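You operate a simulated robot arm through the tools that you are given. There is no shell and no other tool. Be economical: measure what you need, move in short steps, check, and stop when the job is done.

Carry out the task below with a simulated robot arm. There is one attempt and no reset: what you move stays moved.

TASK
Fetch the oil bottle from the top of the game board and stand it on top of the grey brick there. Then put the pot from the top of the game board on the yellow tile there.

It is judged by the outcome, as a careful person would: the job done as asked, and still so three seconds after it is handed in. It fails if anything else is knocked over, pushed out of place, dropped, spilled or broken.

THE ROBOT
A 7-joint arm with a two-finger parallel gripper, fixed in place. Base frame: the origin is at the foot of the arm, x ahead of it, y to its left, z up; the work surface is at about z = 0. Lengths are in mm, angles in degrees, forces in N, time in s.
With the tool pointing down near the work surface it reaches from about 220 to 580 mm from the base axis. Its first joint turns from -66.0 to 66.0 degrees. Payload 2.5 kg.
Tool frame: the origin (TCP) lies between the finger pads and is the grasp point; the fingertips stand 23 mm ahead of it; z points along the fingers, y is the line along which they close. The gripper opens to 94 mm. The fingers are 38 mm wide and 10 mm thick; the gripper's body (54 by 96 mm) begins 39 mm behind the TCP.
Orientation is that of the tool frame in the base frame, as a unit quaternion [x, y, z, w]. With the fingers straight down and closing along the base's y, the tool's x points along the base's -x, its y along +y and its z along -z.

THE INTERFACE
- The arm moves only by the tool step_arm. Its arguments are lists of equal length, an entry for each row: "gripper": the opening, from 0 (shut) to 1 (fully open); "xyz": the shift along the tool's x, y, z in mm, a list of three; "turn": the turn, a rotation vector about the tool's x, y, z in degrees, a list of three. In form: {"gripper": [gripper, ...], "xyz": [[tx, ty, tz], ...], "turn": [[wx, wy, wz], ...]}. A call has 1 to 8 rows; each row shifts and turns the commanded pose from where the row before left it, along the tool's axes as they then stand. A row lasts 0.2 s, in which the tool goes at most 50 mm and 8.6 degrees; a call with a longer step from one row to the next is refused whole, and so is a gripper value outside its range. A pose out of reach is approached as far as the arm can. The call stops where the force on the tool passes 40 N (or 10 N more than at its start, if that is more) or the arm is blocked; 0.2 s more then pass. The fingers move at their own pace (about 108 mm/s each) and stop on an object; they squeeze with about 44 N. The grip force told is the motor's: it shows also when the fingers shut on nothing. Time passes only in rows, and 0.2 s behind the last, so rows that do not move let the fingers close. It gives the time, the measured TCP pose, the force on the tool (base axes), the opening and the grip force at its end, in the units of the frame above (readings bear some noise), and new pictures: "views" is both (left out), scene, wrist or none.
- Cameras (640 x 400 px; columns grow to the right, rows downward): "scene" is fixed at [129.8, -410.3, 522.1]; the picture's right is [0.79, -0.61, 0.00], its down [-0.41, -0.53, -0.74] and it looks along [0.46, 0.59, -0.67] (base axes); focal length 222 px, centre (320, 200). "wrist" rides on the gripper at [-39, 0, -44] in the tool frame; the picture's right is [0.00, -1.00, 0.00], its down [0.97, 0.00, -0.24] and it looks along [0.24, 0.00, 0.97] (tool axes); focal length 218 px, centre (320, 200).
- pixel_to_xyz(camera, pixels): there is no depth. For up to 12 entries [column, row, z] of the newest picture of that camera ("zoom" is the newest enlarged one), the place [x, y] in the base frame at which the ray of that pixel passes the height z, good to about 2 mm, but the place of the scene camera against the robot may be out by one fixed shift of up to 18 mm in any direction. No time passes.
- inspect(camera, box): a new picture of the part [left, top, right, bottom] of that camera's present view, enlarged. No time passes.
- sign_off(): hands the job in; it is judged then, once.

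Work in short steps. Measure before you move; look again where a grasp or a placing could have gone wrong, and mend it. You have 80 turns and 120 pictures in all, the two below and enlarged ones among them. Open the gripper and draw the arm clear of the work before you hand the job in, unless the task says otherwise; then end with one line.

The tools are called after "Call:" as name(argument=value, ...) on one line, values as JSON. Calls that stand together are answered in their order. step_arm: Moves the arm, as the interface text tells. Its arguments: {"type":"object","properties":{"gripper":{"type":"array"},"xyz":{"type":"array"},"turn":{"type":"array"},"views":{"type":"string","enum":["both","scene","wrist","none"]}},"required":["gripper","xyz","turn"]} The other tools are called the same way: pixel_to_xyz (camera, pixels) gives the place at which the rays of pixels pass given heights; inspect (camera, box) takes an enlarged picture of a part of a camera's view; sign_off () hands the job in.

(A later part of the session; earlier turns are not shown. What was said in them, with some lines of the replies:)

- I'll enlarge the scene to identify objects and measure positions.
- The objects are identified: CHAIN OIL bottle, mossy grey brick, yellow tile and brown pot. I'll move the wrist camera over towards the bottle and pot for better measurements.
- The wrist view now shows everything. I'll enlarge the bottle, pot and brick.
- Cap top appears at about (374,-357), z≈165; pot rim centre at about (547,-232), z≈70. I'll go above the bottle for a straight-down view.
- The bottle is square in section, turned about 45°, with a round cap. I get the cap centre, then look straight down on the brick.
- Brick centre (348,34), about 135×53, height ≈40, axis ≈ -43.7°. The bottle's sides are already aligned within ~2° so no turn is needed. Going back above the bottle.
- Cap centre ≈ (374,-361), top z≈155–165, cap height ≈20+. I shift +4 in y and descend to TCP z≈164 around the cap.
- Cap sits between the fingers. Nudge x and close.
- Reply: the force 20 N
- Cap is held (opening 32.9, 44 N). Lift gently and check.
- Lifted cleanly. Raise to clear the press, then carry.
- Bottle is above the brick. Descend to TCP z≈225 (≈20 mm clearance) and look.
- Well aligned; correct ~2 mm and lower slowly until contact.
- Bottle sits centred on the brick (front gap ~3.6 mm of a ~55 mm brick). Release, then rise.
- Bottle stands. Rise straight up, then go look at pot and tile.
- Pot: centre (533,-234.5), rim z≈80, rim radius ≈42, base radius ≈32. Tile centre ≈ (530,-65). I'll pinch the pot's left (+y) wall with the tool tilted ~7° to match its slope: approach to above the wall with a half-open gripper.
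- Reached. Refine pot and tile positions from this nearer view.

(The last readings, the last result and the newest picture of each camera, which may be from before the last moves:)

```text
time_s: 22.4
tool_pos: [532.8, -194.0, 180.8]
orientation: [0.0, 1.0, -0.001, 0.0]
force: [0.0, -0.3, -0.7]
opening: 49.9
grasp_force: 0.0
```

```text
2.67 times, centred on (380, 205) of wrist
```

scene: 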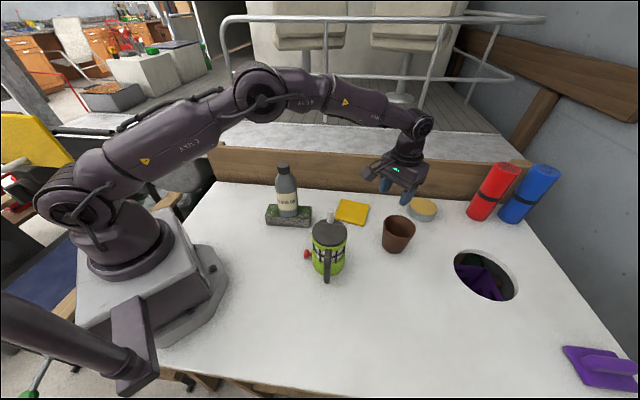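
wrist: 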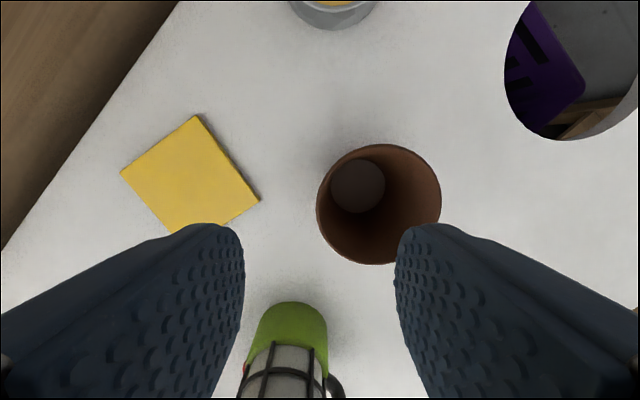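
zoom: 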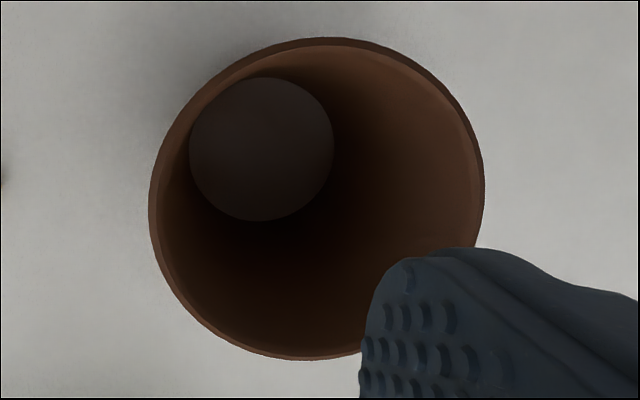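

Pot centre (532,-234.5), outer rim radius ~42.5. Tilt 7.5° and descend to just above the rim.

Call:
step_arm(gripper=[0.53, 0.53, 0.53, 0.53], xyz=[[0, 0, 0], [0.5, 2, 30], [0, 4, 34], [0, 0, 0]], turn=[[7.5, 0, 0], [0, 0, 0], [0, 0, 0], [0, 0, 0]])

Call:
inspect(camera="scene", box=[350, 160, 450, 260])

```text
time_s: 23.4
tool_pos: [526.8, -197.6, 118.3]
orientation: [0.0, 0.998, -0.066, -0.001]
force: [0.1, 0.5, -0.1]
opening: 49.5
grasp_force: 0.1
```

scene: 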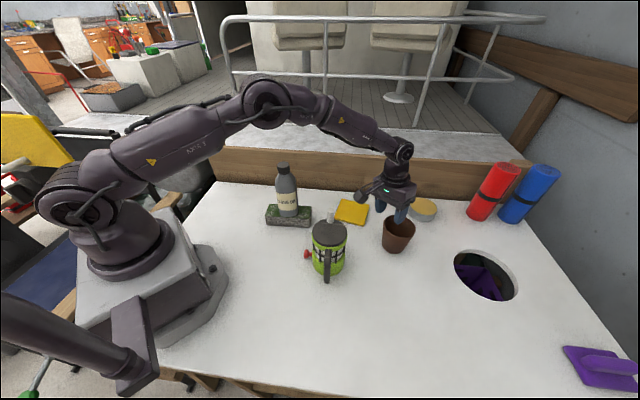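
wrist: 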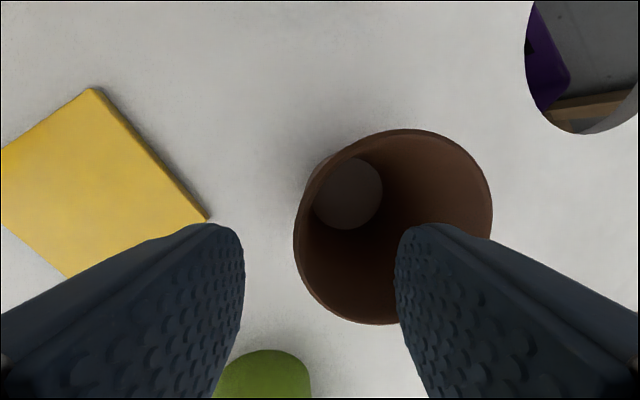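

```text
4.00 times, centred on (400, 210) of scene
```

zoom: 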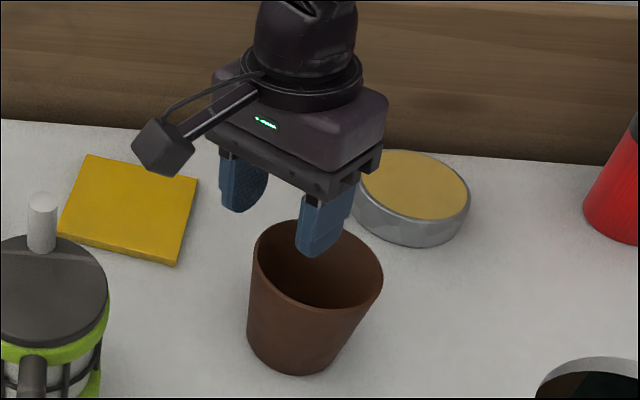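

Inner finger is over the pot's opening, outer finger outside. Descend ~45 mm with 4 mm x correction.

Call:
step_arm(gripper=[0.53, 0.53, 0.53, 0.53], xyz=[[-4, 2, 15], [0, 2, 15], [0, 2, 14.6], [0, 0, 0]], turn=[[0, 0, 0], [0, 0, 0], [0, 0, 0], [0, 0, 0]])

Call:
inspect(camera="scene", box=[350, 160, 450, 260])

```text
time_s: 24.4
tool_pos: [534.3, -198.0, 72.7]
orientation: [0.0, 0.998, -0.065, 0.0]
force: [-0.3, -0.6, -0.2]
opening: 49.9
grasp_force: 0.1
```

scene: 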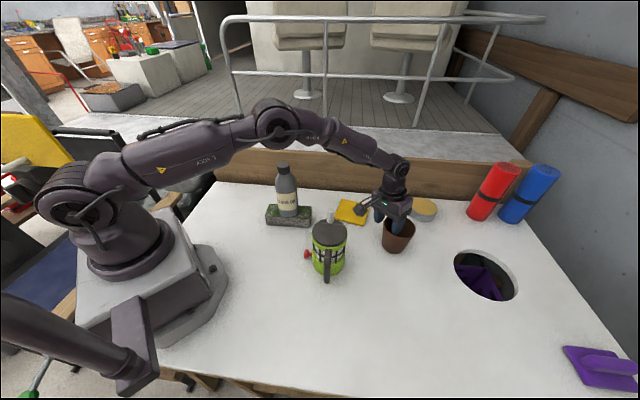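
wrist: 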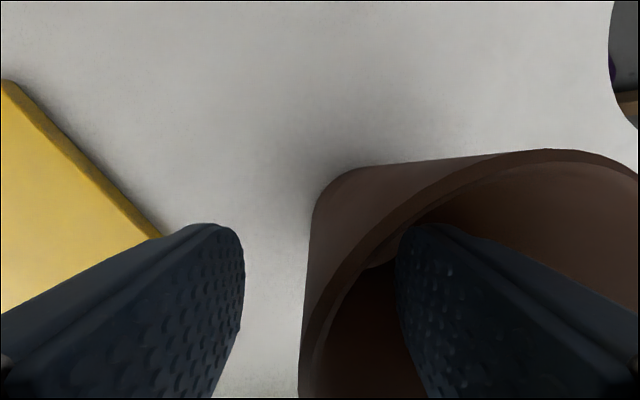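

```text
4.00 times, centred on (400, 210) of scene
```

zoom: 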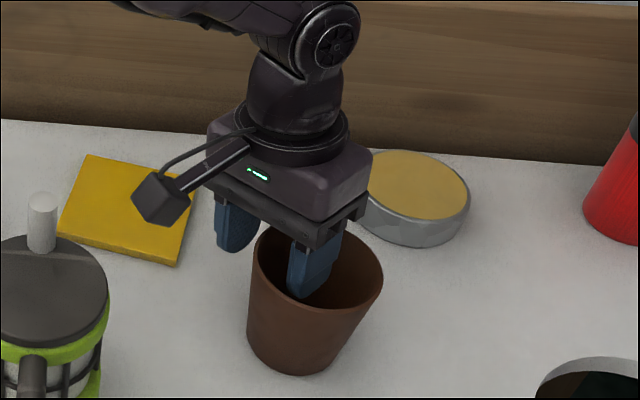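

The wall is between the fingers; close on it.

Call:
step_arm(gripper=[0.35, 0.2, 0, 0, 0], xyz=[[0, 0, 0], [0, 0, 0], [0, 0, 0], [0, 0, 0], [0, 0, 0]], turn=[[0, 0, 0], [0, 0, 0], [0, 0, 0], [0, 0, 0], [0, 0, 0]])

Call:
inspect(camera="scene", box=[350, 160, 450, 260])

```text
time_s: 25.6
tool_pos: [534.3, -197.5, 71.9]
orientation: [0.0, 0.998, -0.065, -0.001]
force: [0.1, -0.2, -0.4]
opening: 10.7
grasp_force: 44.7
```

scene: 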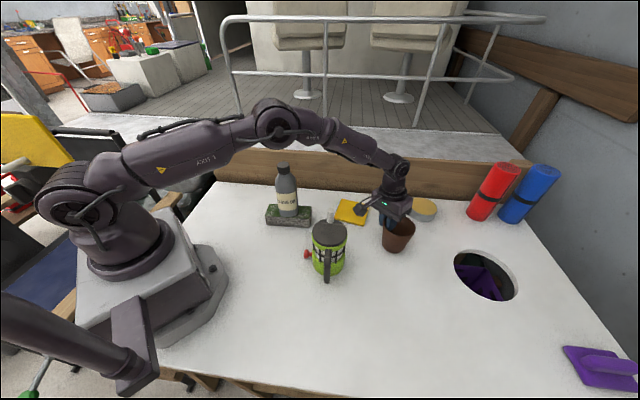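
wrist: 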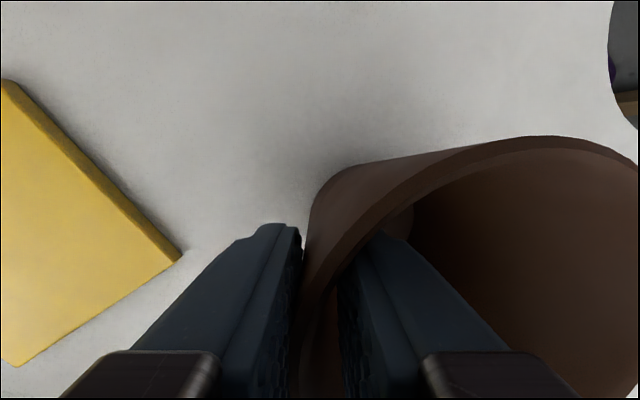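

```text
4.00 times, centred on (400, 210) of scene
```

zoom: 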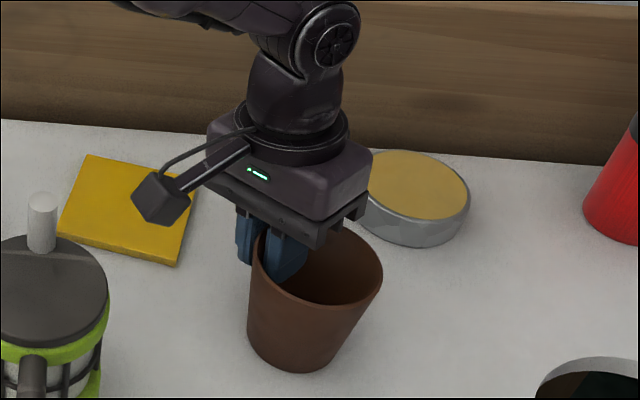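

Gripped (10.7 mm). Lift straight up ~40 mm and check that it hangs level.

Call:
step_arm(gripper=[0, 0, 0, 0], xyz=[[0, -1.3, -10], [0, -2, -15], [0, -2, -15], [0, 0, 0]], turn=[[0, 0, 0], [0, 0, 0], [0, 0, 0], [0, 0, 0]])

Call:
inspect(camera="scene", box=[350, 160, 450, 260])

```text
time_s: 26.6
tool_pos: [530.7, -198.4, 113.3]
orientation: [0.0, 0.998, -0.065, -0.001]
force: [-0.3, 0.3, -1.6]
opening: 11.0
grasp_force: 44.1
```

scene: 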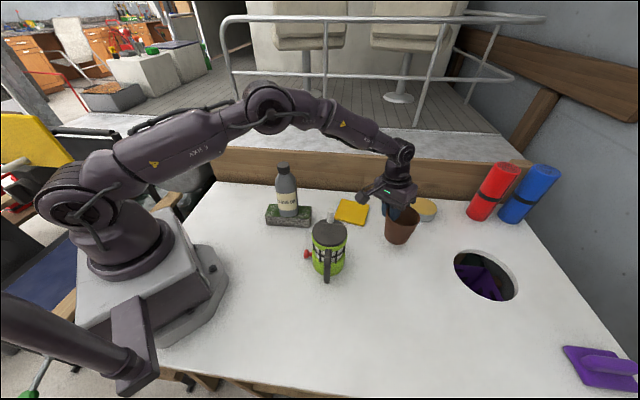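
wrist: 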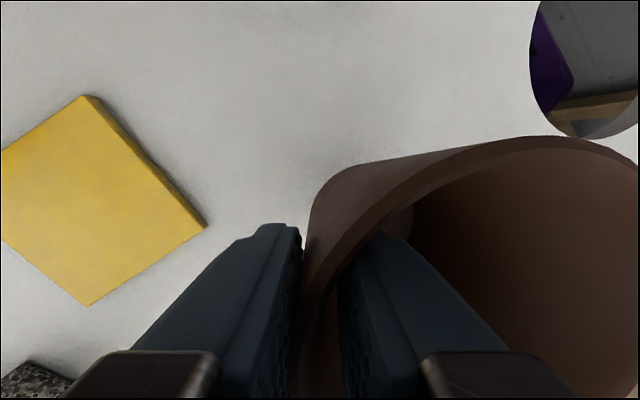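

```text
4.00 times, centred on (400, 210) of scene
```

zoom: 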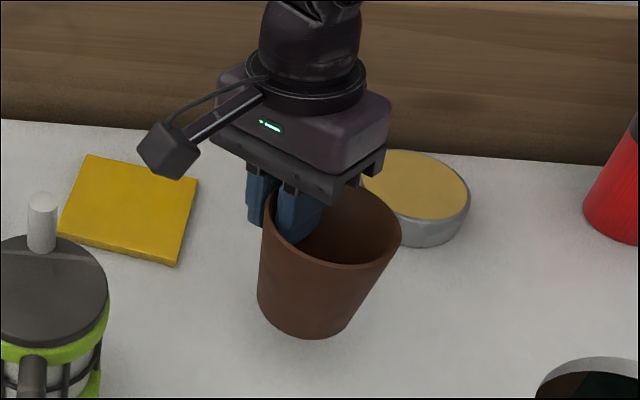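

Held level. Raise 80 mm, then carry +170 in y to over the tile.

Call:
step_arm(gripper=[0, 0, 0, 0, 0, 0, 0, 0], xyz=[[-1, -5.2, -39.7], [-1, -5.2, -39.7], [0, 25, -3.3], [0, 35, -4.6], [0, 38, -5], [0, 38, -5], [0, 32.5, -4.3], [0, 0, 0]], turn=[[0, 0, 0], [0, 0, 0], [0, 0, 0], [0, 0, 0], [0, 0, 0], [0, 0, 0], [0, 0, 0], [0, 0, 0]])

```text
time_s: 28.4
tool_pos: [534.0, -26.1, 192.8]
orientation: [0.0, 0.998, -0.066, -0.001]
force: [-0.2, 0.1, -1.6]
opening: 11.0
grasp_force: 43.9
```

scene: 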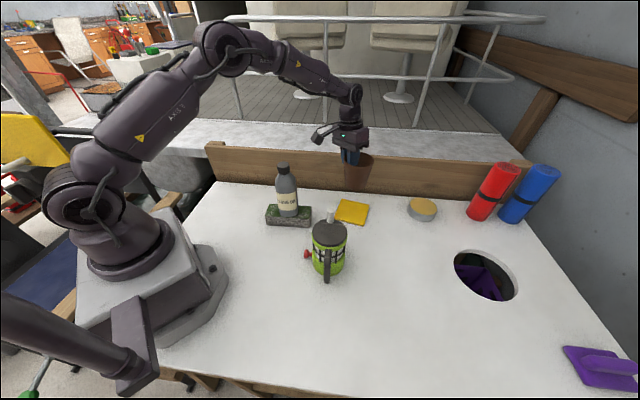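
wrist: 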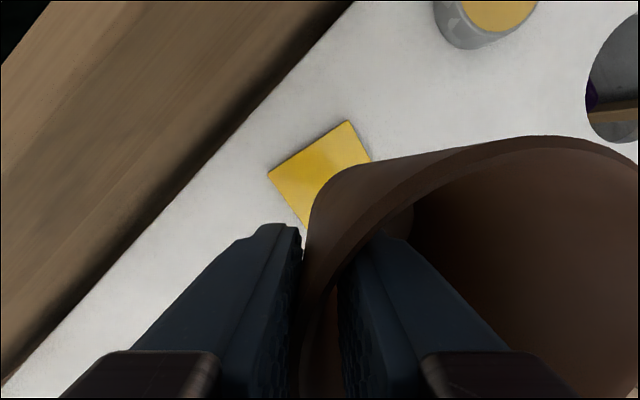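

Over the tile. Check the clearance to the wooden backboard before descending.

Call:
pixel_to_xyz(camera="wrist", pixels=[[350, 5, 0], [200, 172, 0], [10, 385, 0], [348, 121, 9], [268, 173, 9]])

Call:
pixel_to_xyz(camera="scene", pixels=[[206, 145, 60], [216, 181, 0], [520, 163, 60], [350, 150, 60]])

```text
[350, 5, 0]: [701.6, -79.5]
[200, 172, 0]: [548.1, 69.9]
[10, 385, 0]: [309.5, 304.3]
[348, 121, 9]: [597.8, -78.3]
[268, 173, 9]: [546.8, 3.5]
```

```text
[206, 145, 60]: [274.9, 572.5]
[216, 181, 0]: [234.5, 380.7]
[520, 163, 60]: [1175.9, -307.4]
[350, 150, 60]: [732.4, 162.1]
```

About 25 mm clearance; fine. Descend to TCP z≈96.

Call:
step_arm(gripper=[0, 0, 0, 0, 0], xyz=[[0, 2.6, 30], [0, 4, 30], [0, 3, 25], [0, 1.1, 11], [0, 0, 0]], turn=[[0, 0, 0], [0, 0, 0], [0, 0, 0], [0, 0, 0], [0, 0, 0]])

Call:
inspect(camera="scene", box=[310, 140, 410, 240])

```text
time_s: 29.6
tool_pos: [535.0, -30.3, 95.9]
orientation: [0.0, 0.998, -0.065, 0.001]
force: [0.5, -0.7, -0.6]
opening: 10.7
grasp_force: 43.4
```

scene: 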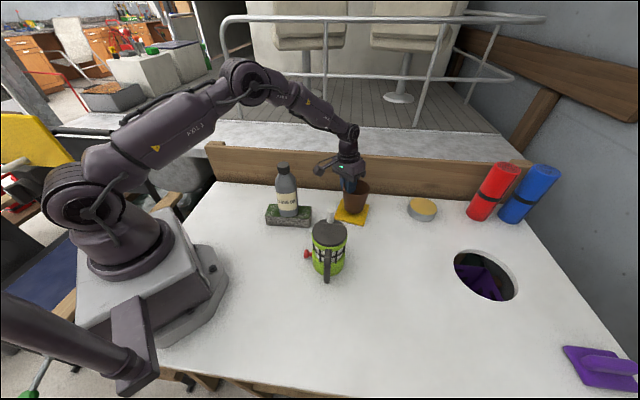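
wrist: 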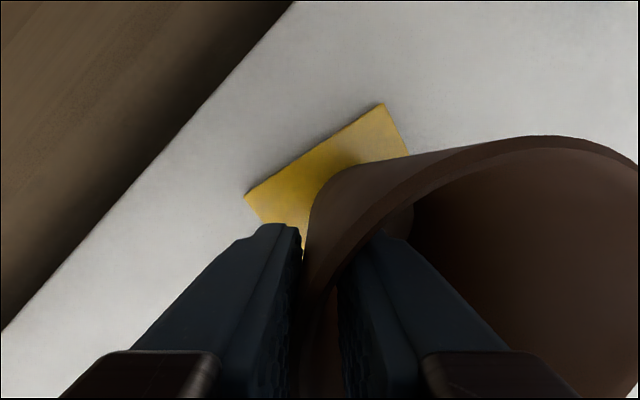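

```text
4.00 times, centred on (360, 190) of scene
```

zoom: 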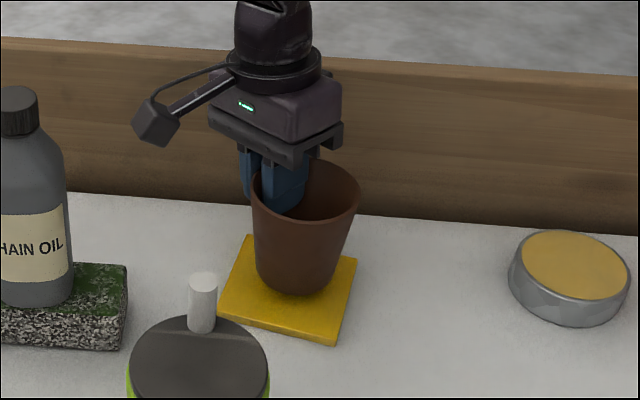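

Centred on the tile. Lower in small steps until contact.

Call:
step_arm(gripper=[0, 0, 0, 0, 0], xyz=[[0, 0.9, 4], [0, 0.6, 4], [0, 0.4, 3], [0, 0.3, 2], [0, 0, 0]], turn=[[0, 0, 0], [0, 0, 0], [0, 0, 0], [0, 0, 0], [0, 0, 0]], views="scene")

Call:
inspect(camera="scene", box=[320, 170, 380, 230])

```text
time_s: 30.8
tool_pos: [533.6, -29.5, 82.7]
orientation: [0.0, 0.998, -0.066, 0.001]
force: [-0.3, -0.4, -0.4]
opening: 11.0
grasp_force: 43.4
```

scene: 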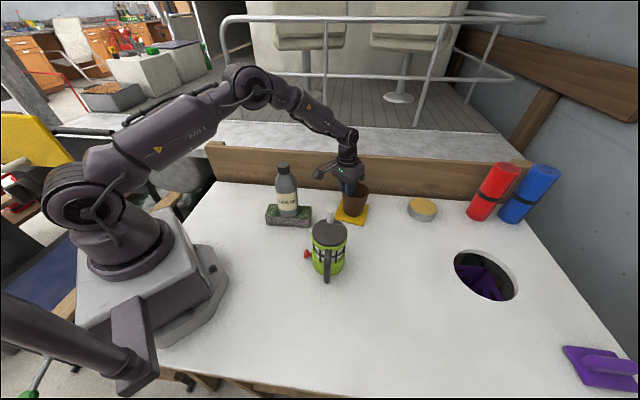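

```text
6.67 times, centred on (350, 200) of scene
```

zoom: 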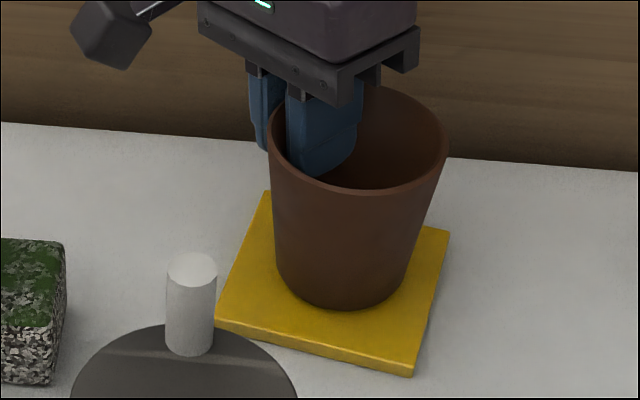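

No clear contact yet; continue in 2 mm steps.

Call:
step_arm(gripper=[0, 0, 0], xyz=[[0, 0.2, 1.5], [0, 0.2, 1.5], [0, 0, 0]], turn=[[0, 0, 0], [0, 0, 0], [0, 0, 0]], views="none")

```text
time_s: 31.6
tool_pos: [535.1, -28.4, 82.5]
orientation: [-0.001, 0.998, -0.065, 0.0]
force: [-3.0, 0.9, 10.4]
opening: 10.9
grasp_force: 44.3
```

Contact (10 N). Open to release.

Call:
step_arm(gripper=[0.15, 0.3, 0.45, 0.45], xyz=[[0, 0, 0], [0, 0, 0], [0, 0, 0], [0, 0, 0]], turn=[[0, 0, 0], [0, 0, 0], [0, 0, 0], [0, 0, 0]])

Call:
inspect(camera="scene", box=[310, 150, 390, 230])

```text
time_s: 32.6
tool_pos: [533.3, -28.7, 81.2]
orientation: [0.0, 0.998, -0.066, 0.0]
force: [0.0, 0.3, 0.0]
opening: 42.5
grasp_force: 0.1
```

scene: 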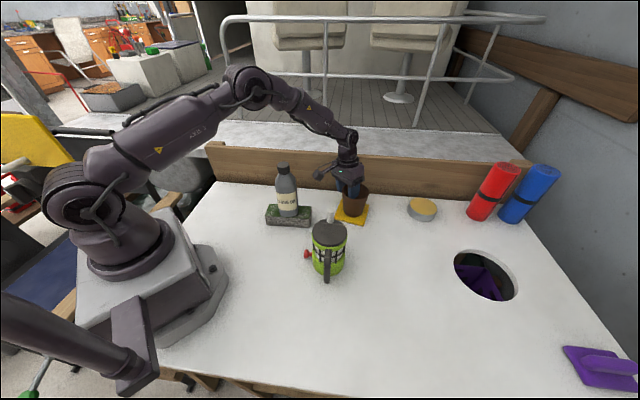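
wrist: 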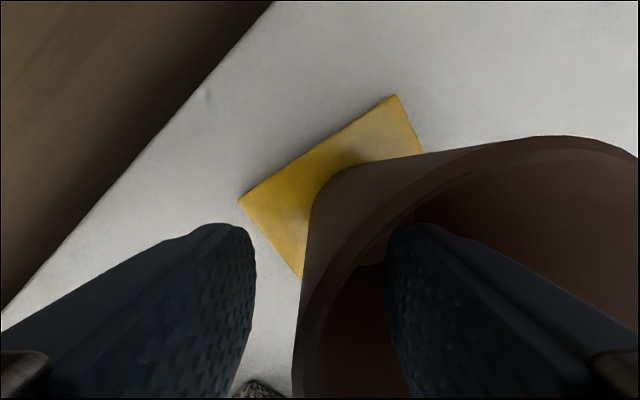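

```text
5.00 times, centred on (350, 190) of scene
```

zoom: 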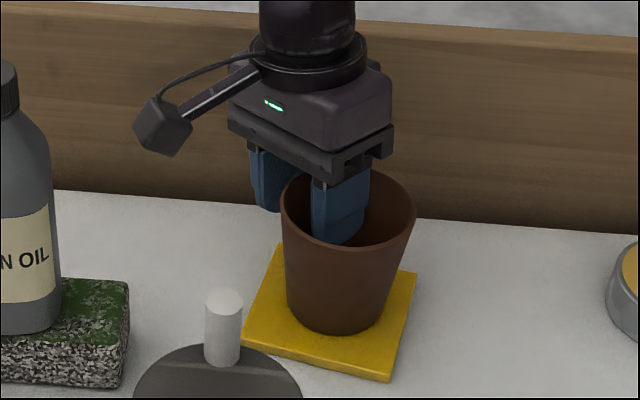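

Pot released, standing on the tile. Withdraw straight up.

Call:
step_arm(gripper=[0.45, 0.45, 0.45, 0.45, 0.45, 0.45, 0.45], xyz=[[0, -2, -15], [0, -3.3, -25], [0, -5.2, -40], [0, -5.2, -40], [0, -5.2, -40], [10, -5.2, -40], [0, 0, 0]], turn=[[0, 0, 0], [0, 0, 0], [0, 0, 0], [0, 0, 0], [0, 0, 0], [0, 0, 0], [0, 0, 0]])

Call:
inspect(camera="scene", box=[250, 150, 450, 280])

```text
time_s: 34.2
tool_pos: [524.0, -29.0, 281.3]
orientation: [0.0, 0.998, -0.066, -0.001]
force: [0.5, -0.4, 0.6]
opening: 42.4
grasp_force: 0.0
```

scene: 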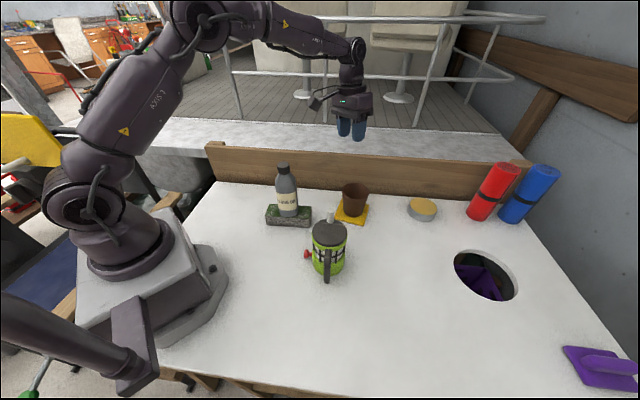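
wrist: 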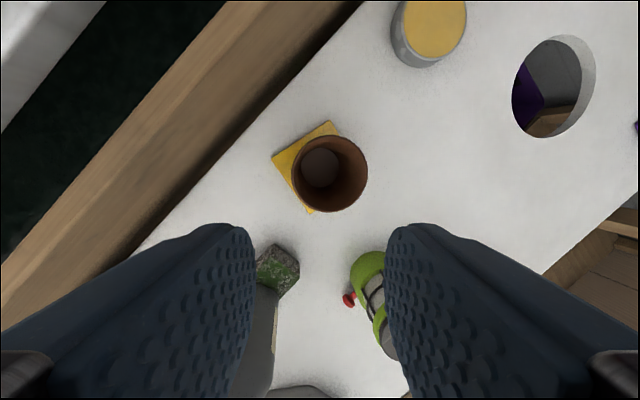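

```text
3.08 times, centred on (350, 215) of scene
```

zoom: 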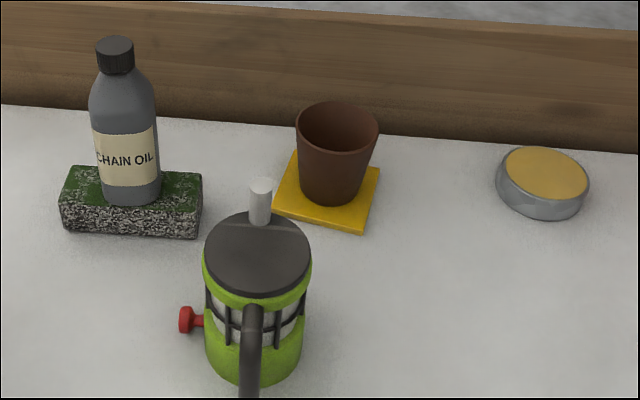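

Both objects stand stably in place, the gripper is open and the arm is clear. Handing in.

Call:
sign_off()

```text
The job is handed in.
```

The oil bottle is standing on the grey brick and the pot is on the yellow tile; nothing else was disturbed.
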